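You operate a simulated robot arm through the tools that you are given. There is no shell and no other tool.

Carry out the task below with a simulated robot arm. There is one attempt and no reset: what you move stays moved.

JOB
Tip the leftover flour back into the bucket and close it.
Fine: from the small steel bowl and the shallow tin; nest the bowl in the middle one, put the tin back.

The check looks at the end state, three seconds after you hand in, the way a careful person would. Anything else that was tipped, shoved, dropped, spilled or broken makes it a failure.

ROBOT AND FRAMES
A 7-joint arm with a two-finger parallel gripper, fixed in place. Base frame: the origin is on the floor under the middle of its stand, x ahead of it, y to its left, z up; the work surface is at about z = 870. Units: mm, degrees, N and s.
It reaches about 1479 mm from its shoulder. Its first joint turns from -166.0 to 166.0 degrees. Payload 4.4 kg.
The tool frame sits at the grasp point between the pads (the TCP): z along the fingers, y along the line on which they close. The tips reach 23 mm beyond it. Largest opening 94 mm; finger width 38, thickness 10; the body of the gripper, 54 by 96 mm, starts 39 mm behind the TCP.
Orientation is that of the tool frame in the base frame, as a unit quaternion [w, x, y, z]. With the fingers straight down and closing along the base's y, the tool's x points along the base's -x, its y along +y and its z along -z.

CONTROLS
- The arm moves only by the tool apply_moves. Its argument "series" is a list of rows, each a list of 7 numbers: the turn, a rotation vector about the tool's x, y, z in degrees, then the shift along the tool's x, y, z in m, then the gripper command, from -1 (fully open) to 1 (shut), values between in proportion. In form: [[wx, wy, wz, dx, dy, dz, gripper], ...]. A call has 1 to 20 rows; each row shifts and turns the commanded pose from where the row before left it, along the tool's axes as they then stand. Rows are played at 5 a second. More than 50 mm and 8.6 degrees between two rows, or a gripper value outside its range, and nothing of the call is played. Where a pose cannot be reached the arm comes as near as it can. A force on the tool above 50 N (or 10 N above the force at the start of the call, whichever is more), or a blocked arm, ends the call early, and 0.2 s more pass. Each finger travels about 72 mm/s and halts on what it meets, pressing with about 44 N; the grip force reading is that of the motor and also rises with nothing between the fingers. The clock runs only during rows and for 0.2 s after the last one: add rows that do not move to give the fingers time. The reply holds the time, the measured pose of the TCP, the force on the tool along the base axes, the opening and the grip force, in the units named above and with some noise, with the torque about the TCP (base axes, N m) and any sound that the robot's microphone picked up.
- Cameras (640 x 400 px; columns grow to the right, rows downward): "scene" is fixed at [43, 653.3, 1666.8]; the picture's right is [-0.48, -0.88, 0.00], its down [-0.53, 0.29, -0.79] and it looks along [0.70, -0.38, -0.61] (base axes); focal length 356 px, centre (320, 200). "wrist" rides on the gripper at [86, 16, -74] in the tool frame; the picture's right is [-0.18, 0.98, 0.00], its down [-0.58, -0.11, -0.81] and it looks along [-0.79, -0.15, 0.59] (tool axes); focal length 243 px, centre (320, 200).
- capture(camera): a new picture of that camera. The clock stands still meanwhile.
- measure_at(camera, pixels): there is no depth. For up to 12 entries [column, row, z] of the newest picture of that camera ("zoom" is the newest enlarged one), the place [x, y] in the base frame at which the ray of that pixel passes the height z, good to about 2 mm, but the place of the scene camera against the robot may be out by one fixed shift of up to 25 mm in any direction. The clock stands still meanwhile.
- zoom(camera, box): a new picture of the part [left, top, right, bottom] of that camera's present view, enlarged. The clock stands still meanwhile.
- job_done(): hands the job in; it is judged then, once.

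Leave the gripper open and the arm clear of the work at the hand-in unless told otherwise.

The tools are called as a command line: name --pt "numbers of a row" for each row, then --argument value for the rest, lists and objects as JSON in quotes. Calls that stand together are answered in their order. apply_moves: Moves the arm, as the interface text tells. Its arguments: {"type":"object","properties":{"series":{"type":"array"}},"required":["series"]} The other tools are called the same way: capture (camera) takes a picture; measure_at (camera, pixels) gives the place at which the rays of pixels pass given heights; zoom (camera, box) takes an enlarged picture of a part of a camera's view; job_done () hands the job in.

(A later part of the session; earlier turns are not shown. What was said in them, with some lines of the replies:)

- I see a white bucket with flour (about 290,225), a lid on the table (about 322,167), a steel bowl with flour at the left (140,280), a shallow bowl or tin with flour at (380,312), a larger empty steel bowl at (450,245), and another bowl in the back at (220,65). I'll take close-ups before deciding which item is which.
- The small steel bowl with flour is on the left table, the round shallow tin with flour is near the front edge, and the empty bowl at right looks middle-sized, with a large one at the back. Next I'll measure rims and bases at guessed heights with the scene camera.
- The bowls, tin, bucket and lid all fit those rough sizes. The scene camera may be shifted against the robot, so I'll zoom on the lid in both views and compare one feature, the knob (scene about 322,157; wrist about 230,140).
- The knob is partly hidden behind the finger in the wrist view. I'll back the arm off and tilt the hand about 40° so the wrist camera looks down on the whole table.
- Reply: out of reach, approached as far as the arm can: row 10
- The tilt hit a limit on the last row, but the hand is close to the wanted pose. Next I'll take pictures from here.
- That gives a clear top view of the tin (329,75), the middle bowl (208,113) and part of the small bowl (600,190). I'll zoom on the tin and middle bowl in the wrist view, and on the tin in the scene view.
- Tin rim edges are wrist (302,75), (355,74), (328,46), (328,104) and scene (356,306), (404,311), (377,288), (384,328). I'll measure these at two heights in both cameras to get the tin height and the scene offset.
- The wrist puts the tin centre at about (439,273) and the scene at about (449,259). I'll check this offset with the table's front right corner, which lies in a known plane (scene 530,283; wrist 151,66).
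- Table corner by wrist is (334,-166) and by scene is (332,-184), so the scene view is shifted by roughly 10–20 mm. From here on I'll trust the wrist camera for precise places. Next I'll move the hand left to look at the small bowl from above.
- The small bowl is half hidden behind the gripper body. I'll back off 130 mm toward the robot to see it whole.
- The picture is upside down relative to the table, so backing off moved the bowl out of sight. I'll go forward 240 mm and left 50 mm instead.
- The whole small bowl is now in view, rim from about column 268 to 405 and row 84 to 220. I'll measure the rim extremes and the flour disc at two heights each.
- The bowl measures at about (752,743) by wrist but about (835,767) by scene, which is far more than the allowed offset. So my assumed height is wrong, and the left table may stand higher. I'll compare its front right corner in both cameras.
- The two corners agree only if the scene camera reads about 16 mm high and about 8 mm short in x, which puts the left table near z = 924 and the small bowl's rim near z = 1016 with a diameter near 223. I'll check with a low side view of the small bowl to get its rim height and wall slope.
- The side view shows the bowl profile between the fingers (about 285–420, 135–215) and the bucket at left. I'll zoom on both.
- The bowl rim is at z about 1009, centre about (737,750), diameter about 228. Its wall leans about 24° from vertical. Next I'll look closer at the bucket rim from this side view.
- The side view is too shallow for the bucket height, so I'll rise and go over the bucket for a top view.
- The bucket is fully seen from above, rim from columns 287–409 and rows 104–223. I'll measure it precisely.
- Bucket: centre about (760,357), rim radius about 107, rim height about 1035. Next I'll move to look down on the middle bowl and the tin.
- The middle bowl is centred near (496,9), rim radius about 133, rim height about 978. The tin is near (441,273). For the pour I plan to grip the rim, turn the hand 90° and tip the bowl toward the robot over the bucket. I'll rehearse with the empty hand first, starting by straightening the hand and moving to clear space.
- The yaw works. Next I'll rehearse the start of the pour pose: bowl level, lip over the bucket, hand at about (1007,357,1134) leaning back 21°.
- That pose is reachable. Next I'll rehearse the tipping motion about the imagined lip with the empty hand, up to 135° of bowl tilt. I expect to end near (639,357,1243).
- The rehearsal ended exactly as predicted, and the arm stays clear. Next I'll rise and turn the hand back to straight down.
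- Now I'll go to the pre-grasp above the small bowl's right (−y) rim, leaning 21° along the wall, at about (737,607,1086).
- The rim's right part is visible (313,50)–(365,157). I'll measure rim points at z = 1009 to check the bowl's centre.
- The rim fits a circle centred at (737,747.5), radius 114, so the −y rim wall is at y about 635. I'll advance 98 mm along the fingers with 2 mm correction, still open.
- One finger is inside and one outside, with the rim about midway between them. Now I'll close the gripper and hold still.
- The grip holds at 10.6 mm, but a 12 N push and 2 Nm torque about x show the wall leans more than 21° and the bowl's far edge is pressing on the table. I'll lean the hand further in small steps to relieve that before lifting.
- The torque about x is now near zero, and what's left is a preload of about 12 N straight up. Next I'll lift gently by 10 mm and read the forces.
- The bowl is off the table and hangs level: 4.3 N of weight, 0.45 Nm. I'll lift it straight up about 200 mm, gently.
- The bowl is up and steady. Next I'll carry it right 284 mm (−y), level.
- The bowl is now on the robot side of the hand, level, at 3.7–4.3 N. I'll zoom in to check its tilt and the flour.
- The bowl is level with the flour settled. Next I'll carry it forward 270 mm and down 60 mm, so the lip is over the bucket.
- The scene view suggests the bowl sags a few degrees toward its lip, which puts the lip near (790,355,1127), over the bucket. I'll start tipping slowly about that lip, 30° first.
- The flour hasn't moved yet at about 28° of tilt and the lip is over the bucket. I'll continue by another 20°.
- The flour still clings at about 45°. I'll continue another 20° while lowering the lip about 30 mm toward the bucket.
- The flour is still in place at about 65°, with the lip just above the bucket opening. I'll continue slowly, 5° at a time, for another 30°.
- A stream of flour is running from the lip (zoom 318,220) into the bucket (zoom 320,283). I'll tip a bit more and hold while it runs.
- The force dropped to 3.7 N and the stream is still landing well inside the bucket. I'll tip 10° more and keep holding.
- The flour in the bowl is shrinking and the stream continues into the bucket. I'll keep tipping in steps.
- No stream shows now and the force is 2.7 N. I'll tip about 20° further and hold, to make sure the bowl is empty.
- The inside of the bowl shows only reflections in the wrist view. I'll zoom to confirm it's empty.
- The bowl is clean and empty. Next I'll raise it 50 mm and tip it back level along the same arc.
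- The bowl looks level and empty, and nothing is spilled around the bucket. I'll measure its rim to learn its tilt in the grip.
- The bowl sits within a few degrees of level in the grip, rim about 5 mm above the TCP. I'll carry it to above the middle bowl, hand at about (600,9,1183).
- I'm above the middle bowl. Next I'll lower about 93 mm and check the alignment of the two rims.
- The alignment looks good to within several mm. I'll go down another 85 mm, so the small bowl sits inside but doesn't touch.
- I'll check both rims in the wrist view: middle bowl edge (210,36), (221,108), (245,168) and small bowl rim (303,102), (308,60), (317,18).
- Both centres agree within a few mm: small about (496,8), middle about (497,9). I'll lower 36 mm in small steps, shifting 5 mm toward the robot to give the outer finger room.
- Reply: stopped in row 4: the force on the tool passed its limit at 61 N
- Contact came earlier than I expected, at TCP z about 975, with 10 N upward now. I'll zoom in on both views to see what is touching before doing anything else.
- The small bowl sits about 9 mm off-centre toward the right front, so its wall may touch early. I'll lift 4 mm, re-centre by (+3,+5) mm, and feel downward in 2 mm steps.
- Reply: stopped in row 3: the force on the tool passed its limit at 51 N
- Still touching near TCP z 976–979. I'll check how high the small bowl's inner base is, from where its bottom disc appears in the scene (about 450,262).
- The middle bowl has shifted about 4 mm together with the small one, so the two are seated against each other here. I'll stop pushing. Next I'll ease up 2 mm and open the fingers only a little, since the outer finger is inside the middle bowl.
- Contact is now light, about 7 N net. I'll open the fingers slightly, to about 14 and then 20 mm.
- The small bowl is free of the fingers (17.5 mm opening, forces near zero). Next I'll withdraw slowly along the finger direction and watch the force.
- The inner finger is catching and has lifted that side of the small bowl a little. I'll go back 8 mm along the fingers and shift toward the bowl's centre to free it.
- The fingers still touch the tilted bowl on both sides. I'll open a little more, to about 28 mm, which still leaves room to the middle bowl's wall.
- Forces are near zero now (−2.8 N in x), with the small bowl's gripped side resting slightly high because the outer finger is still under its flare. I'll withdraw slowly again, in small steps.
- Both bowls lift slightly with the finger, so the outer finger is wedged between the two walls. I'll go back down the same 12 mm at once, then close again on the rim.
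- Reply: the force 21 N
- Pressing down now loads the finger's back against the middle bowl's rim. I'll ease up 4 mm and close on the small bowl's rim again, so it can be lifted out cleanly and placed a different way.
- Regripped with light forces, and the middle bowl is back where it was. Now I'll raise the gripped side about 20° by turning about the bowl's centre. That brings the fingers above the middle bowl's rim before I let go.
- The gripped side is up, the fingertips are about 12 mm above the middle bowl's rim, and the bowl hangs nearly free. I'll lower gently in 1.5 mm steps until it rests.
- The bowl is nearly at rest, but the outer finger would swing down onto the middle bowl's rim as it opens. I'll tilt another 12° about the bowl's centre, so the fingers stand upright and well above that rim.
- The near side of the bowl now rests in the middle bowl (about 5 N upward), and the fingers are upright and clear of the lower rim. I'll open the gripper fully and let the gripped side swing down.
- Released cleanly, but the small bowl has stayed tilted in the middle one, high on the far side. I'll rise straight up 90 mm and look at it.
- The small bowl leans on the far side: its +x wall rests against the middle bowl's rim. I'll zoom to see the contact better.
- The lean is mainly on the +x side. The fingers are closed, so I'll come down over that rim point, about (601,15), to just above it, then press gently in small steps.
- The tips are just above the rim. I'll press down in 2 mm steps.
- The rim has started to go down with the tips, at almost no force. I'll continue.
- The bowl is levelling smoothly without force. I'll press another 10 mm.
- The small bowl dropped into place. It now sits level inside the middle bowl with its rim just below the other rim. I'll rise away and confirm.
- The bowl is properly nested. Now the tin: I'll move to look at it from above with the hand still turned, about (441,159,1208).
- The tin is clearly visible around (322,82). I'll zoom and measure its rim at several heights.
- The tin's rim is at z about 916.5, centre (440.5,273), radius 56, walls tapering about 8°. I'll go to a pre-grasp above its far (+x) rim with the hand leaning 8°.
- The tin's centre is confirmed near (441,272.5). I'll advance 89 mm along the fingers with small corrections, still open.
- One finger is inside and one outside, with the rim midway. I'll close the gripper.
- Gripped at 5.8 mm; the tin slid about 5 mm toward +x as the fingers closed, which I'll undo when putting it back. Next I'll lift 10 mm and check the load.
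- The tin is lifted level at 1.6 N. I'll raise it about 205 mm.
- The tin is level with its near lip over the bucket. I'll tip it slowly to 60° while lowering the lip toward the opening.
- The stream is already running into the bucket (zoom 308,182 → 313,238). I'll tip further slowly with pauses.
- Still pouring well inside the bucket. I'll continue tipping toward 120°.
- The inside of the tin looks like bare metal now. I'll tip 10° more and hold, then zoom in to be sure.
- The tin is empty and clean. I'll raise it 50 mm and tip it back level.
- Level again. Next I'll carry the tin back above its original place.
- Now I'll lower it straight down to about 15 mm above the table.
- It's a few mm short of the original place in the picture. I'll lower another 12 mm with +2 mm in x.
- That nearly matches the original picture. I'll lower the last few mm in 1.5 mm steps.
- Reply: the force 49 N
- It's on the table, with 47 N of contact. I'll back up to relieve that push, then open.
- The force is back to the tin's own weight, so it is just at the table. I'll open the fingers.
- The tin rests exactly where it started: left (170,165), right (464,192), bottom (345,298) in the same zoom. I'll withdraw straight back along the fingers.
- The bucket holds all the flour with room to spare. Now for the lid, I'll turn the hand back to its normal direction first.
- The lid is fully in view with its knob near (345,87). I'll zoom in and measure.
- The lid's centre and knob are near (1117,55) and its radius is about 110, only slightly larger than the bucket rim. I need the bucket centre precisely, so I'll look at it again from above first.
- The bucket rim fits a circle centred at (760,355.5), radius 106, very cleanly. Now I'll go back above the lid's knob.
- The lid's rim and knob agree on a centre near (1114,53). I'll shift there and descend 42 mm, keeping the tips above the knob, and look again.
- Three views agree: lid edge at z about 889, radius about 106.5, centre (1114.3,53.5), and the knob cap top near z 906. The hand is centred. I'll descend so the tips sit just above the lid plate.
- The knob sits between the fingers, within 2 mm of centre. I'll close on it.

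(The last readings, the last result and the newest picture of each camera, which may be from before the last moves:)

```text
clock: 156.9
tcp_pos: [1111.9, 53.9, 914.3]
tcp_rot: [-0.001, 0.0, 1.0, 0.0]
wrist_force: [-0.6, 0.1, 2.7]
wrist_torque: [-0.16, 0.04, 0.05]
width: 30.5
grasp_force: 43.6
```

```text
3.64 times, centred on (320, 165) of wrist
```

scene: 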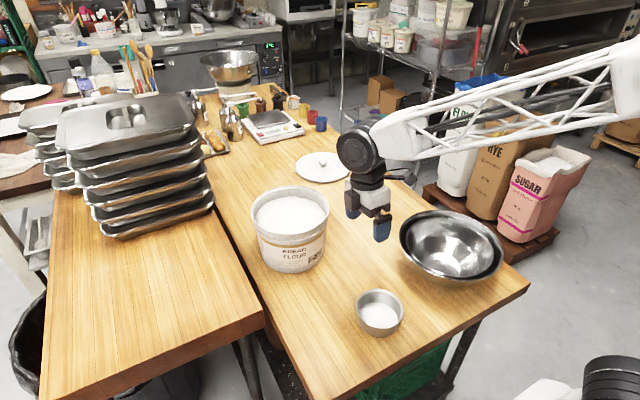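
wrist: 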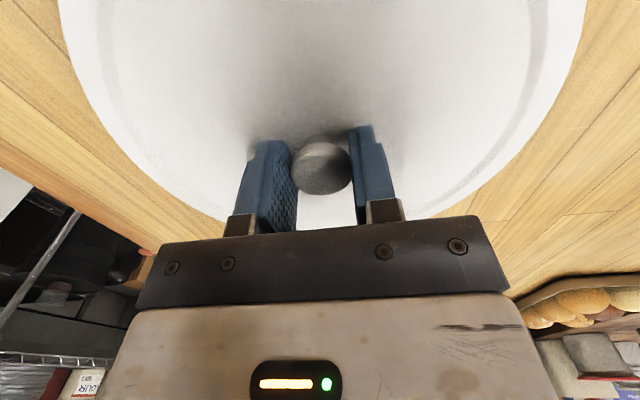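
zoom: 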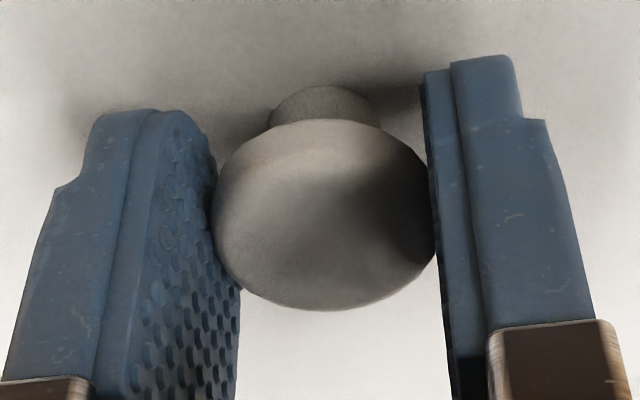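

The knob is held at 30.5 mm. I'll lift 15 mm and read the load.

apply_moves --pt "0 0 0 0 0 -0.005 1" --pt "0 0 0 0 0 -0.01 1" --pt "0 0 0 0 0 0 1"

zoom --camera "scene" --box '[280, 120, 370, 190]'

```text
clock: 157.7
tcp_pos: [1112.0, 54.6, 927.6]
tcp_rot: [0.0, 0.0, 1.0, 0.0]
wrist_force: [-0.3, -0.5, -1.3]
wrist_torque: [0.0, 0.03, 0.02]
width: 30.5
grasp_force: 44.5
```

```text
5.71 times, centred on (325, 155) of scene
```

zoom: 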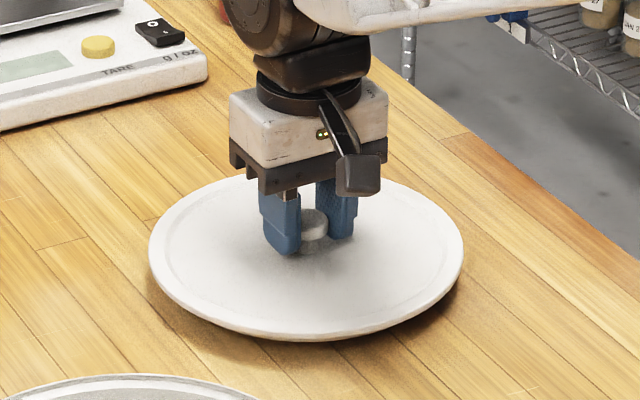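

The lid hangs level at 1.3 N. I'll measure its edge in the hand, so I know exactly where its centre is relative to the TCP.

capture --camera "wrist"

zoom --camera "wrist" --box '[30, 0, 270, 230]'

zoom --camera "wrist" --box '[370, 0, 610, 230]'

```text
taken
```

wrist: 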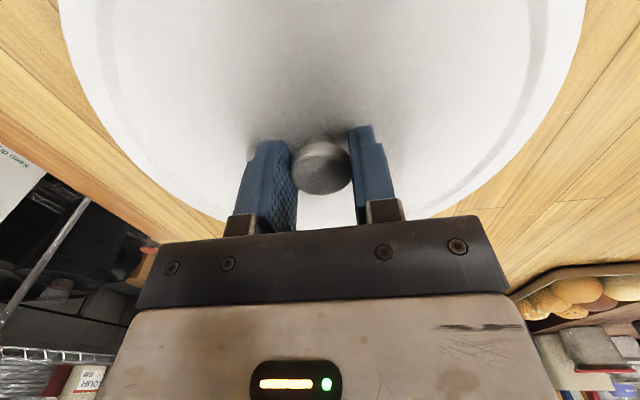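

```text
1.74 times, centred on (150, 115) of wrist
```

zoom: 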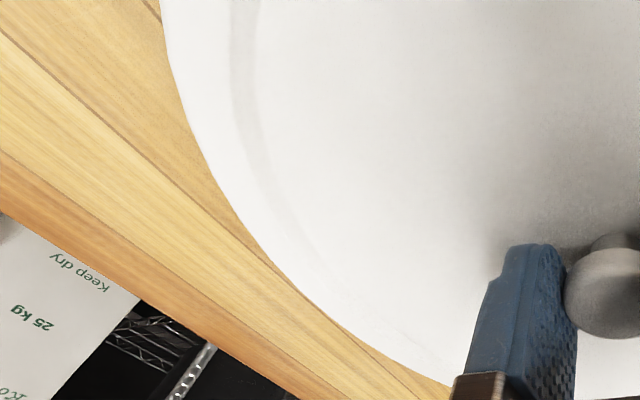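

```text
1.74 times, centred on (490, 115) of wrist
```

zoom: 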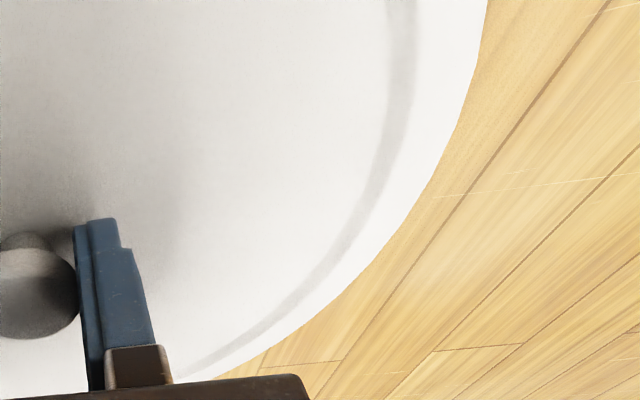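

measure_at --camera "wrist" --pixels '[[58, 0, 903], [64.9, 46, 903], [78.1, 86.2, 903], [101.1, 126.5, 903], [132.7, 161, 903], [173, 192.6, 903], [586, 0, 903], [579.1, 40.2, 903], [561.9, 86.2, 903], [536, 129.4, 903], [501.5, 166.8, 903], [461.2, 198.4, 903]]'

measure_at --camera "wrist" --pixels '[[219, 219.7, 903], [421, 218.5, 903], [320, 182.5, 927.6], [320, 148.7, 904.6]]'

```text
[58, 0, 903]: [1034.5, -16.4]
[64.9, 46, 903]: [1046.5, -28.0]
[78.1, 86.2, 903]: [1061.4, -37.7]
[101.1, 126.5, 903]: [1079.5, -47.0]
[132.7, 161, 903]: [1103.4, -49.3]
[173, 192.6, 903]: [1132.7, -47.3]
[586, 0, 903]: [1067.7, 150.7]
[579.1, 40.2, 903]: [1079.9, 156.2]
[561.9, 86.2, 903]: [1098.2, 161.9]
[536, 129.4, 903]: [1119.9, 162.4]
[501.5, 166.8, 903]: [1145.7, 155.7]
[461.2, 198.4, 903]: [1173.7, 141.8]
```

```text
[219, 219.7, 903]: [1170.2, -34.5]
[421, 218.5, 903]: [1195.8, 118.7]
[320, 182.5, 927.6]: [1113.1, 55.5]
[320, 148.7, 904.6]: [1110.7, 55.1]
```

The lid's centre coincides with the TCP to about 1 mm, so I can place it at TCP (760,355.5). I'll lift it and carry it over the bucket.

apply_moves --pt "0 0 0 0 0 -0.02 1" --pt "0 0 0 0 0 -0.037 1" --pt "0 0 0 0 0 -0.037 1" --pt "0 0 0 0 0 -0.037 1" --pt "0 0 0 0 0 -0.037 1" --pt "0 0 0 0 0 -0.037 1" --pt "0 0 0 0 0 -0.02 1" --pt "0 0 0 0 0 0 1"

apply_moves --pt "0 0 0 0.0147 0.01254 0 1" --pt "0 0 0 0.02933 0.02508 0 1" --pt "0 0 0 0.02933 0.02508 0 1" --pt "0 0 0 0.02933 0.02508 0 1" --pt "0 0 0 0.02933 0.02508 0 1" --pt "0 0 0 0.02933 0.02508 0 1" --pt "0 0 0 0.02933 0.02508 0 1" --pt "0 0 0 0.02933 0.02508 0 1" --pt "0 0 0 0.02933 0.02508 0 1" --pt "0 0 0 0.02933 0.02508 0 1" --pt "0 0 0 0.02933 0.02508 0 1" --pt "0 0 0 0.02933 0.02508 0 1" --pt "0 0 0 0.0147 0.01254 0 1" --pt "0 0 0 0 0 0 1" --pt "0 0 0 0 0 0 1"

capture --camera "scene"

capture --camera "wrist"

```text
clock: 159.5
tcp_pos: [1113.3, 55.3, 1152.1]
tcp_rot: [0.0, 0.0, 1.0, 0.001]
wrist_force: [0.2, 0.8, -0.9]
wrist_torque: [-0.01, -0.01, 0.01]
width: 30.8
grasp_force: 44.0
```

```text
clock: 162.7
tcp_pos: [760.0, 356.7, 1153.0]
tcp_rot: [-0.001, -0.001, 1.0, 0.0]
wrist_force: [0.7, -0.6, -0.2]
wrist_torque: [0.05, -0.01, 0.02]
width: 30.6
grasp_force: 44.2
```

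```text
taken
```

scene: 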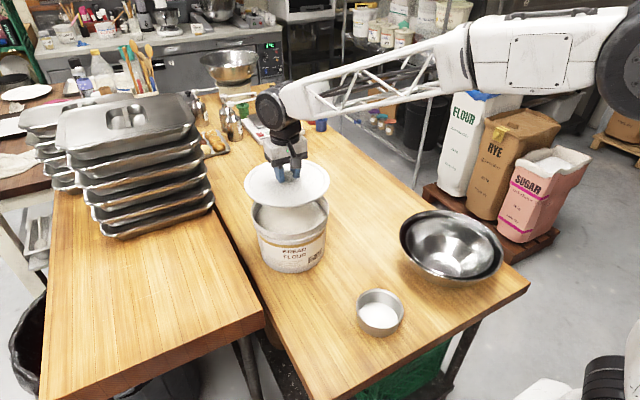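

```text
taken
```

wrist: 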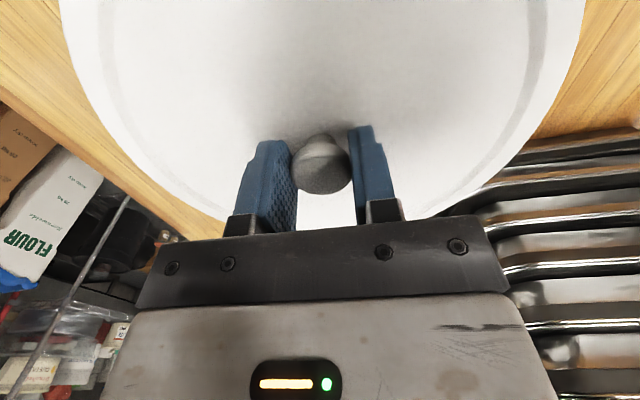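

The lid is over the bucket at (760,356.7). I'll lower it until the underside is just above the rim (TCP z about 1087) with −1 mm in y.

apply_moves --pt "0 0 0 0 -0.001 0.025 1" --pt "0 0 0 0 0 0.025 1" --pt "0 0 0 0 0 0.012 1" --pt "0 0 0 0 0 0.004 1" --pt "0 0 0 0 0 0 1"

zoom --camera "scene" --box '[230, 130, 350, 280]'

```text
clock: 163.9
tcp_pos: [760.1, 354.3, 1088.7]
tcp_rot: [0.0, 0.0, 1.0, 0.0]
wrist_force: [-0.1, 0.0, -0.4]
wrist_torque: [-0.05, 0.0, -0.01]
width: 30.7
grasp_force: 43.7
```

```text
2.67 times, centred on (290, 205) of scene
```

zoom: 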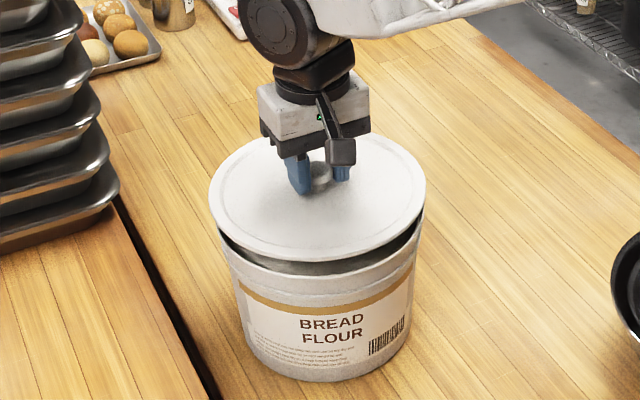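

The lid lines up with the bucket. I'll lower it in 2 mm steps and watch the force.

apply_moves --pt "0 0 0 0 0.0005 0.002 1" --pt "0 0 0 0 0 0.002 1" --pt "0 0 0 0 0 0.002 1" --pt "0 0 0 0 0 0.002 1" --pt "0 0 0 0 0 0.002 1" --pt "0 0 0 0 0 0 1"

zoom --camera "scene" --box '[230, 150, 350, 280]'

```text
clock: 165.3
tcp_pos: [761.7, 354.5, 1077.6]
tcp_rot: [0.0, 0.0, 1.0, 0.0]
wrist_force: [-2.1, -0.1, 7.6]
wrist_torque: [-0.02, -0.58, 0.02]
width: 30.7
grasp_force: 44.0
```

```text
3.08 times, centred on (290, 215) of scene
```

zoom: 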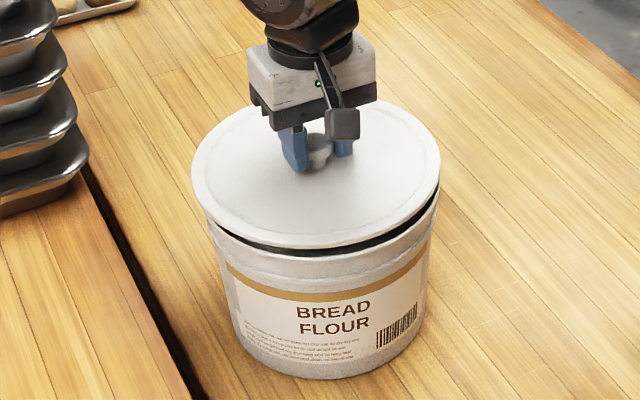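

The underside touches the rim on the far (+x) side: 7.6 N up, −0.58 Nm. The lid needs to move slightly toward the robot, so I'll lift 3 mm, shift −3 mm in x and try again.

apply_moves --pt "0 0 0 0 0 -0.003 1" --pt "0 0 0 0.003 0 0 1" --pt "0 0 0 0 0 0.002 1" --pt "0 0 0 0 0 0.002 1" --pt "0 0 0 0 0 0 1"

```text
clock: 166.5
tcp_pos: [756.8, 356.3, 1076.9]
tcp_rot: [-0.001, 0.0, 1.0, 0.0]
wrist_force: [0.8, 0.6, -1.1]
wrist_torque: [0.03, 0.01, 0.01]
width: 30.6
grasp_force: 44.1
```

No contact now at the same height. I'll continue down in 2 mm steps.

apply_moves --pt "0 0 0 0 0 0.002 1" --pt "0 0 0 0 0 0.002 1" --pt "0 0 0 0 0 0 1"

zoom --camera "scene" --box '[230, 150, 350, 280]'

```text
clock: 167.3
tcp_pos: [756.2, 356.5, 1072.8]
tcp_rot: [0.0, 0.0, 1.0, 0.001]
wrist_force: [-8.9, -8.3, 10.9]
wrist_torque: [0.3, -0.53, -0.11]
width: 30.4
grasp_force: 44.1
```

```text
3.08 times, centred on (290, 215) of scene
```

zoom: 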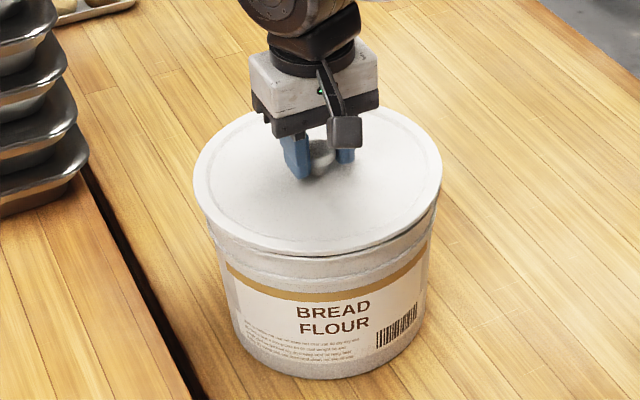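

The lid is partly in, but sideways forces (−8.9,−8.3 N) say it should move a little more toward −x and −y. I'll ease up 1 mm, shift by (−1.5,−1.5) mm and lower again.

apply_moves --pt "0 0 0 0 0 -0.001 1" --pt "0 0 0 0.0015 -0.0015 0 1" --pt "0 0 0 0 0 0 1"

```text
clock: 168.1
tcp_pos: [757.0, 354.8, 1073.4]
tcp_rot: [-0.001, 0.0, 1.0, -0.001]
wrist_force: [-0.5, 0.0, -0.5]
wrist_torque: [0.01, -0.03, 0.03]
width: 30.8
grasp_force: 44.0
```

apply_moves --pt "0 0 0 0 0 0.002 1" --pt "0 0 0 0 0 0.001 1" --pt "0 0 0 0 0 0 1"

zoom --camera "scene" --box '[230, 150, 350, 280]'

```text
clock: 168.9
tcp_pos: [756.7, 354.8, 1069.6]
tcp_rot: [0.0, 0.0, 1.0, 0.0]
wrist_force: [-13.2, 1.3, 11.4]
wrist_torque: [0.11, -0.53, 0.07]
width: 30.6
grasp_force: 44.1
```

```text
3.08 times, centred on (290, 215) of scene
```

zoom: 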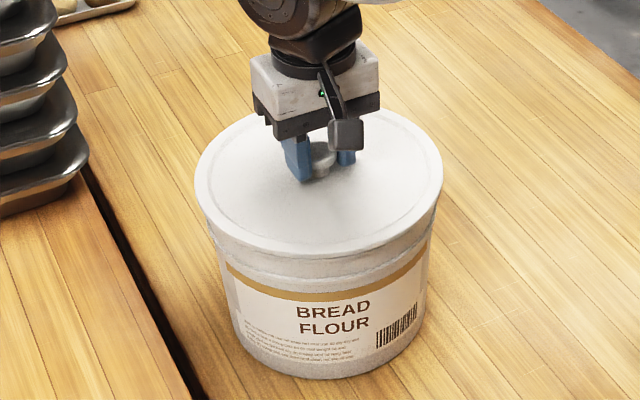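

It's going in; the remaining push is mostly −x (−13 N). I'll shift −2 mm in x and continue.

apply_moves --pt "0 0 0 0 0 -0.001 1" --pt "0 0 0 0.002 0 0 1" --pt "0 0 0 0 0 0 1"

apply_moves --pt "0 0 0 0 0 0.002 1" --pt "0 0 0 0 0 0.001 1" --pt "0 0 0 0 0 0 1"

zoom --camera "scene" --box '[230, 150, 350, 280]'

```text
clock: 169.7
tcp_pos: [756.7, 355.2, 1070.2]
tcp_rot: [0.0, 0.0, 1.0, 0.0]
wrist_force: [15.0, 1.9, 2.6]
wrist_torque: [0.06, -0.43, 0.04]
width: 30.3
grasp_force: 44.1
```

```text
clock: 170.5
tcp_pos: [755.4, 354.2, 1071.1]
tcp_rot: [0.001, -0.001, 1.0, 0.001]
wrist_force: [26.7, -1.5, 37.3]
wrist_torque: [-0.21, -0.08, 0.13]
width: 30.2
grasp_force: 44.2
```

```text
3.08 times, centred on (290, 215) of scene
```

zoom: 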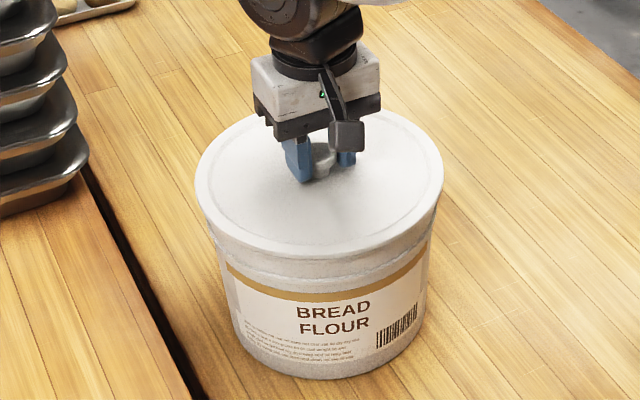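

The lid has stopped going down: 37 N up, with 27 N sideways because I'm now slightly too far toward −x. I'll relax both and look closely at the seam.

apply_moves --pt "0 0 0 -0.001 0 -0.001 1" --pt "0 0 0 0 0 0 1"

zoom --camera "scene" --box '[245, 190, 335, 260]'

capture --camera "wrist"

```text
clock: 171.1
tcp_pos: [755.2, 355.4, 1069.1]
tcp_rot: [0.0, 0.001, 1.0, 0.001]
wrist_force: [26.1, -3.3, 39.4]
wrist_torque: [0.2, -0.28, -0.01]
width: 30.4
grasp_force: 44.4
```

```text
5.71 times, centred on (290, 225) of scene
```

zoom: 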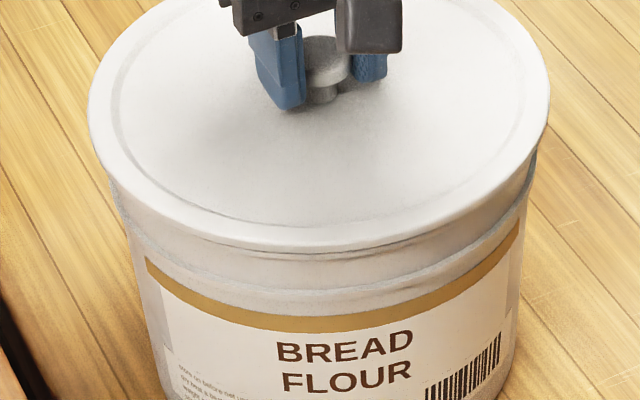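

```text
taken
```

wrist: 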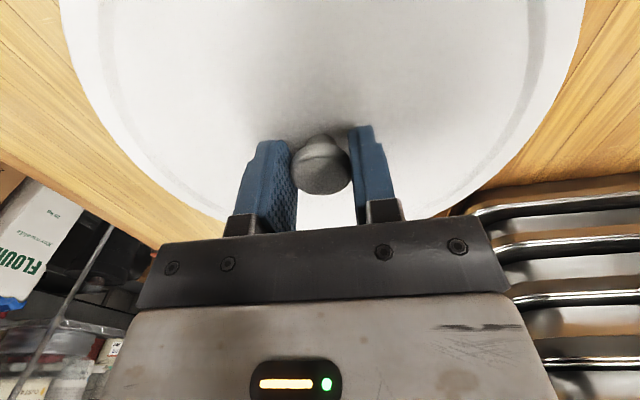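

The seam looks closed all round the front. I'll relieve the remaining load with +1.2 mm in x and 1.5 mm up.

apply_moves --pt "0 0 0 -0.0012 0 -0.0015 1" --pt "0 0 0 0 0 0 1"

```text
clock: 171.7
tcp_pos: [754.7, 353.6, 1070.5]
tcp_rot: [-0.001, 0.001, 1.0, 0.0]
wrist_force: [8.4, -1.5, 34.8]
wrist_torque: [0.27, -0.06, 0.02]
width: 30.4
grasp_force: 44.1
```

apply_moves --pt "0 0 0 -0.0004 0 -0.001 1" --pt "0 0 0 0 0 0 1"

```text
clock: 172.3
tcp_pos: [757.4, 354.4, 1069.1]
tcp_rot: [-0.002, 0.0, 1.0, 0.0]
wrist_force: [-1.3, 3.0, 17.7]
wrist_torque: [0.23, -0.02, 0.01]
width: 30.5
grasp_force: 43.5
```

Sideways load is gone and 18 N remains downward. I'll take that off and open the fingers.

apply_moves --pt "0 0 0 0 0 -0.0007 1" --pt "0 0 0 0 0 0 1"

```text
clock: 172.9
tcp_pos: [755.3, 354.1, 1071.1]
tcp_rot: [-0.002, 0.0, 1.0, 0.001]
wrist_force: [-4.8, 8.9, 0.1]
wrist_torque: [0.28, 0.12, -0.01]
width: 30.2
grasp_force: 44.4
```

apply_moves --pt "0 0 0 0 0 0 0.2" --pt "0 0 0 0 0 0 -0.2" --pt "0 0 0 0 0 0 -0.6" --pt "0 0 0 0 0 0 -1" --pt "0 0 0 0 0 0 -1" --pt "0 0 0 0 0 0 -1"

capture --camera "wrist"

zoom --camera "scene" --box '[240, 155, 340, 285]'

```text
clock: 174.3
tcp_pos: [756.0, 354.5, 1071.6]
tcp_rot: [-0.001, 0.0, 1.0, -0.001]
wrist_force: [0.5, 0.0, 1.0]
wrist_torque: [-0.03, -0.01, 0.02]
width: 94.1
grasp_force: 0.0
```

```text
taken
```

wrist: 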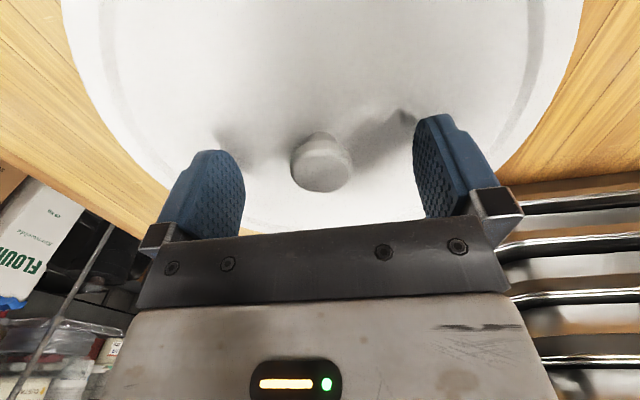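

```text
3.08 times, centred on (290, 220) of scene
```

zoom: 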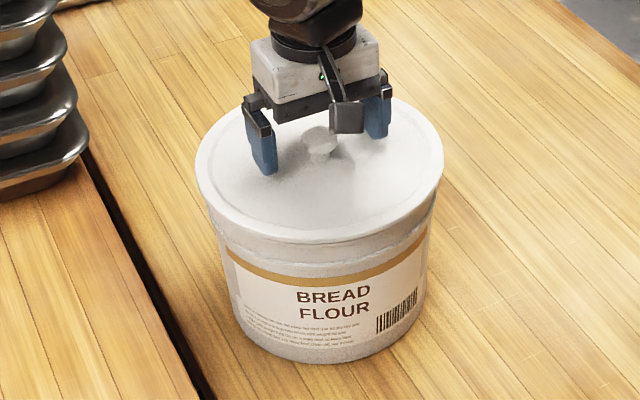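

The lid is released and sits on the bucket. I'll rise and inspect the seam.

apply_moves --pt "0 0 0 0 0 -0.015 -1" --pt "0 0 0 0 0 -0.04 -1" --pt "0 0 0 0 0 -0.045 -1" --pt "0 0 0 0.02 0 -0.04 -1" --pt "0 0 0 0.04 0 -0.025 -1" --pt "0 0 0 0.045 0 0 -1" --pt "0 0 0 0.045 0 0 -1" --pt "0 0 0 0 0 0 -1"

capture --camera "scene"

zoom --camera "scene" --box '[240, 165, 340, 285]'

capture --camera "wrist"

```text
clock: 176.1
tcp_pos: [607.1, 353.2, 1238.8]
tcp_rot: [-0.001, 0.001, 1.0, 0.0]
wrist_force: [0.1, 0.8, -0.4]
wrist_torque: [0.01, -0.02, -0.01]
width: 93.9
grasp_force: 0.1
```

```text
taken
```

scene: 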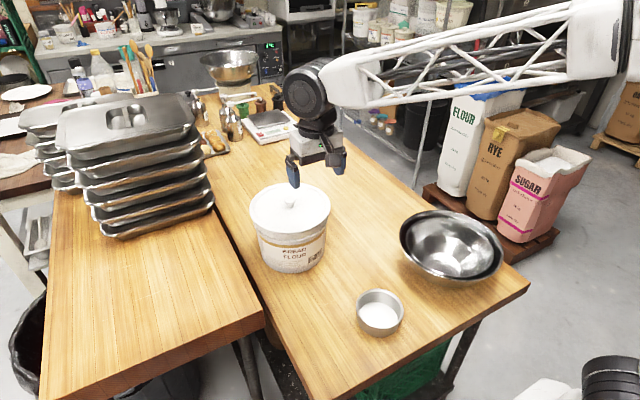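

```text
3.33 times, centred on (290, 225) of scene
```

zoom: 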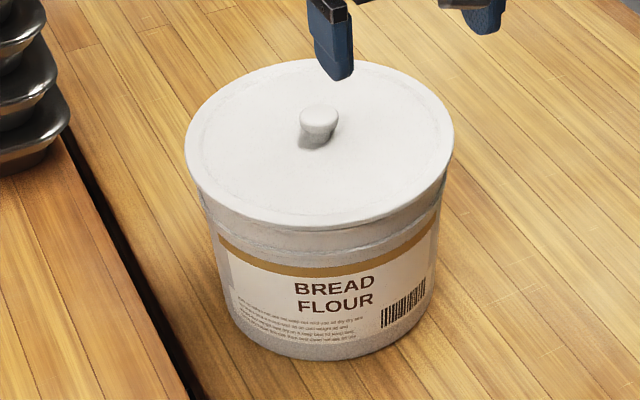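

```text
taken
```

wrist: 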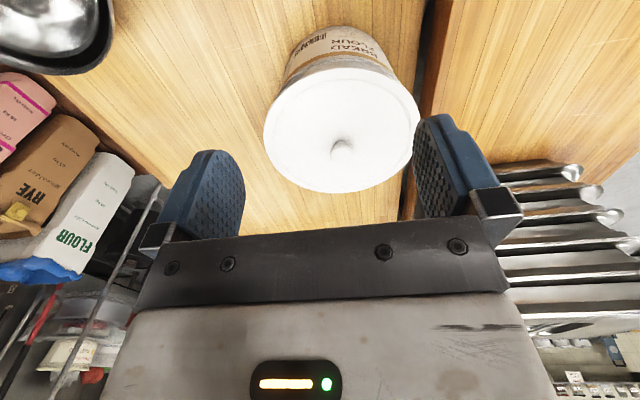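

From above the lid looks centred and even. I'll look from the side at rim height to check the seam is level.

apply_moves --pt "0 -8.1 0 0 0 0 -1" --pt "0 -8.1 0 0 0 0 -1" --pt "0 -8.1 0 0 0 0 -1" --pt "0 0 0 0.0275 -0.0048 0.0282 -1" --pt "0 0 0 0.0275 -0.0048 0.0282 -1" --pt "0 0 0 0.0275 -0.0048 0.0282 -1" --pt "0 0 0 0.0275 -0.0048 0.0282 -1" --pt "0 0 0 0.0275 -0.0048 0.0282 -1" --pt "0 0 0 0 0 0 -1"

capture --camera "wrist"

zoom --camera "wrist" --box '[220, 80, 440, 240]'

```text
clock: 178.1
tcp_pos: [541.0, 330.7, 1052.3]
tcp_rot: [0.21, 0.0, 0.978, -0.001]
wrist_force: [0.1, -0.2, 0.3]
wrist_torque: [0.03, -0.01, -0.01]
width: 93.9
grasp_force: 0.1
```

```text
taken
```

wrist: 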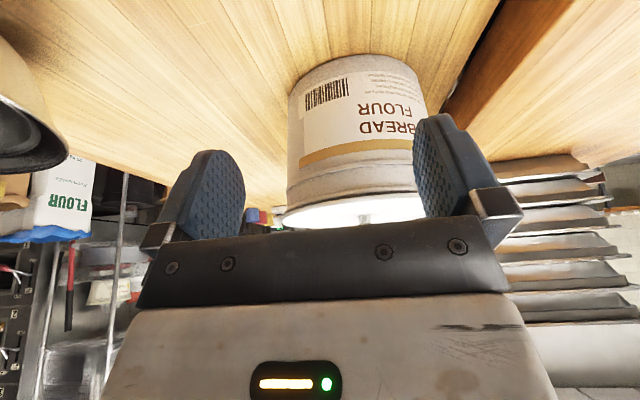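

```text
2.50 times, centred on (330, 160) of wrist
```

zoom: 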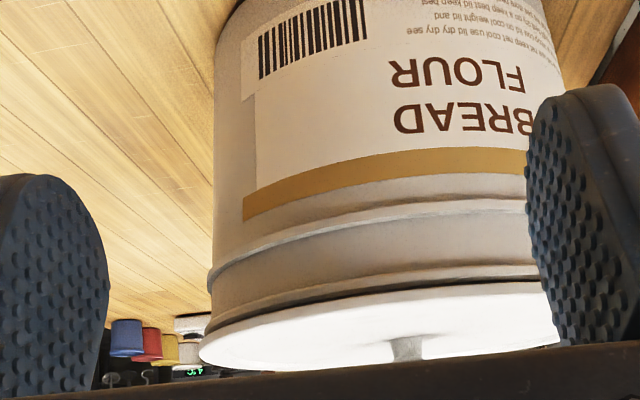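

zoom --camera "wrist" --box '[270, 180, 420, 235]'

zoom --camera "scene" --box '[245, 180, 335, 245]'

```text
4.27 times, centred on (345, 208) of wrist
```

zoom: 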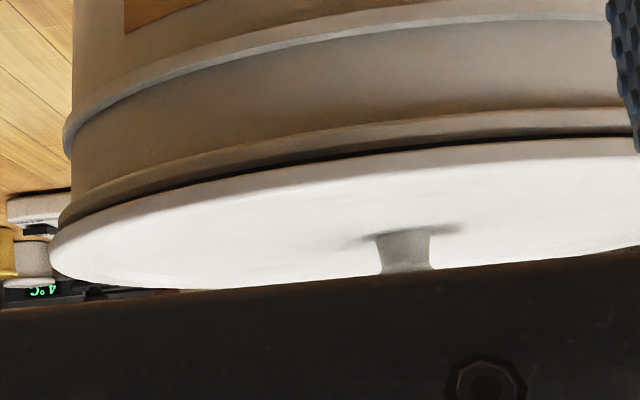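

```text
6.15 times, centred on (290, 212) of scene
```

zoom: 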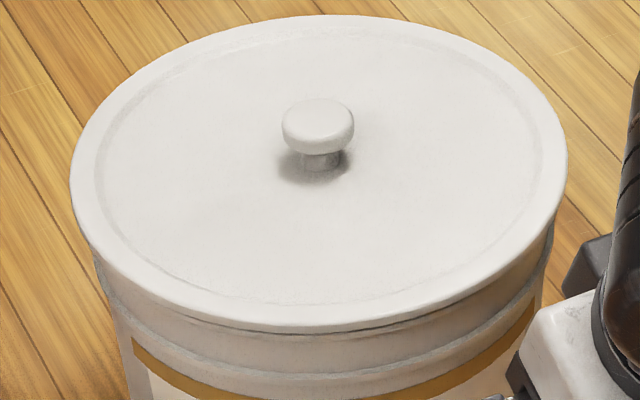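

The lid's flange rests on the rim all the way round, and the earlier 35–39 N press was balanced around the centre, so it's seated. Next I'll rise and retreat to the start pose, clear of everything, and inspect the whole scene.

apply_moves --pt "0 0 0 -0.0203 0 -0.0457 -1" --pt "0 0 0 -0.0203 0 -0.0457 -1" --pt "0 0 0 -0.0203 0 -0.0457 -1" --pt "0 0 0 -0.0203 0 -0.0457 -1" --pt "0 0 0 -0.0203 0 -0.0457 -1" --pt "0 8.1 0 0 0 0 -1" --pt "0 8.1 0 0 0 0 -1" --pt "0 8.1 0 0 0 0 -1" --pt "0 0 0 -0.04 0.0116 -0.0124 -1" --pt "0 0 0 -0.04 0.0116 -0.0124 -1" --pt "0 0 0 -0.04 0.0116 -0.0124 -1" --pt "0 0 0 0 0 -0.0124 -1" --pt "0 0 0 0 0 0 -1"

capture --camera "scene"

zoom --camera "scene" --box '[230, 150, 530, 350]'

zoom --camera "scene" --box '[40, 80, 280, 340]'

capture --camera "wrist"

```text
clock: 180.9
tcp_pos: [658.8, 364.9, 1352.2]
tcp_rot: [-0.001, 0.001, 1.0, 0.0]
wrist_force: [-0.4, 0.6, 0.3]
wrist_torque: [0.0, 0.02, 0.03]
width: 94.2
grasp_force: 0.0
```

```text
taken
```

scene: 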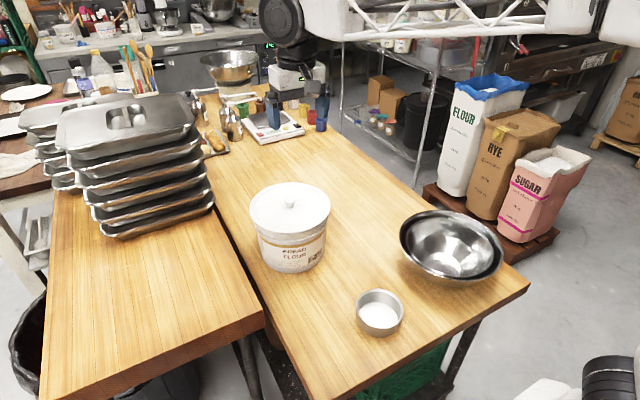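

```text
2.00 times, centred on (380, 250) of scene
```

zoom: 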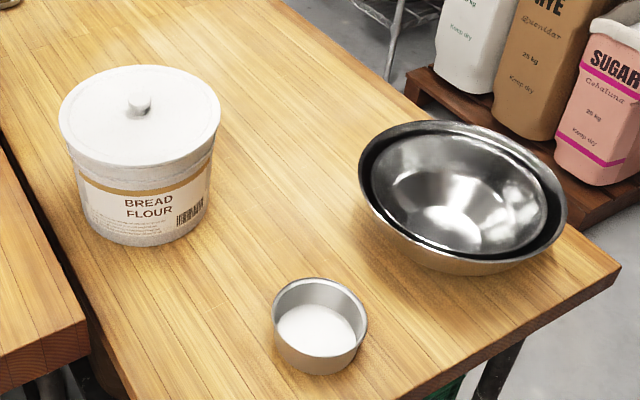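

```text
1.54 times, centred on (160, 210) of scene
```

zoom: 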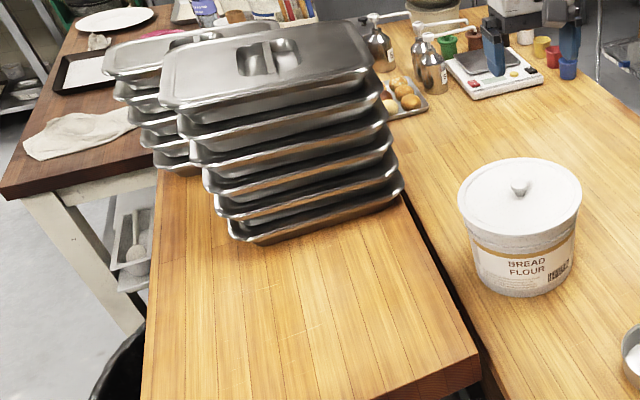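

```text
taken
```

wrist: 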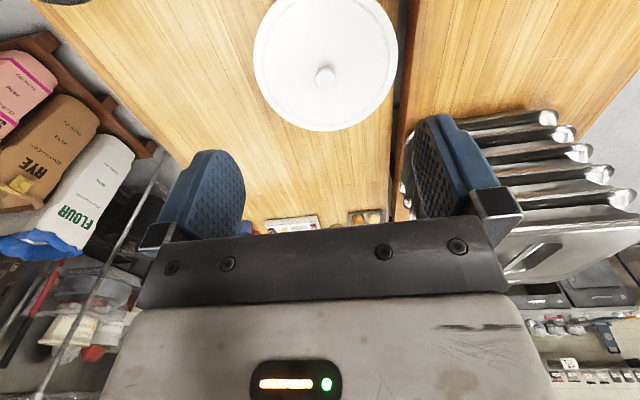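

Everything is in place and the table is clean. The tin's bottom looks bright, so I'll zoom to be sure it's bare metal, and check the nested bowls too.

zoom --camera "scene" --box '[340, 280, 420, 345]'

zoom --camera "scene" --box '[390, 195, 515, 295]'

zoom --camera "scene" --box '[240, 170, 340, 280]'

```text
6.15 times, centred on (380, 312) of scene
```

zoom: 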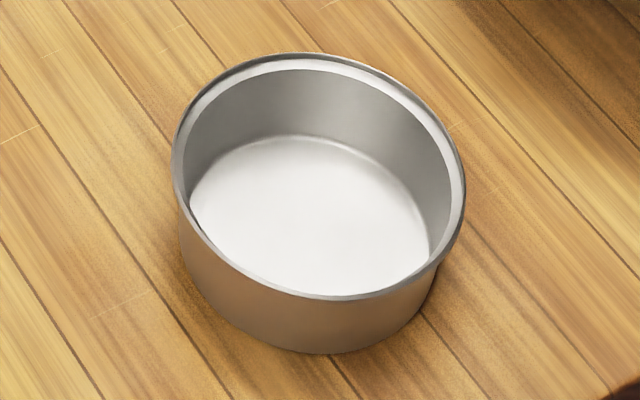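

```text
4.00 times, centred on (452, 245) of scene
```

zoom: 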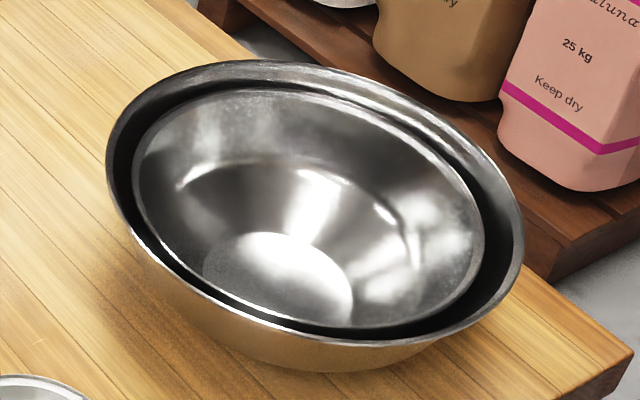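

```text
3.64 times, centred on (290, 225) of scene
```

zoom: 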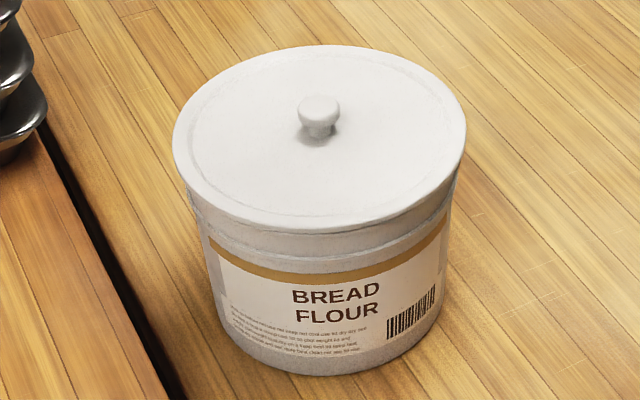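

Final state:
- **Tin:** it shows smooth bare metal and sits at its original place.
- **Bowls:** the small bowl is nested level in the middle one.
- **Bucket:** the lid is centred and seated.
- **Table:** nothing is spilled.
- **Arm:** the gripper is open, with the hand about 300 mm above the work.

I'm handing the job in.

job_done

```text
The job is handed in.
```

The flour from both the small steel bowl and the shallow tin is back in the bucket, the lid is on, and I've handed the job in. I haven't seen the result of the check.

- **Flour:** both containers looked like bare metal inside after pouring. I saw no flour on the table or around the bucket.
- **Small bowl:** it's nested in the middle bowl, sitting level with its rim about 5 mm below the outer rim. The first attempt jammed a finger between the two bowls, so I lifted the small bowl back out partway, let it go tilted and pressed it level. The middle bowl ended up about 6 mm from where it started.
- **Tin:** it's back at its original spot, matching the first picture to within a millimetre or two.
- **Bucket:** the lid is centred and seated. A thin dark line, perhaps 1–2 mm, shows at the seam from the side. I pressed down with nearly 40 N and it went no lower, so I took that as fully closed.
- **Arm:** the gripper is open and the hand is about 300 mm above the work.
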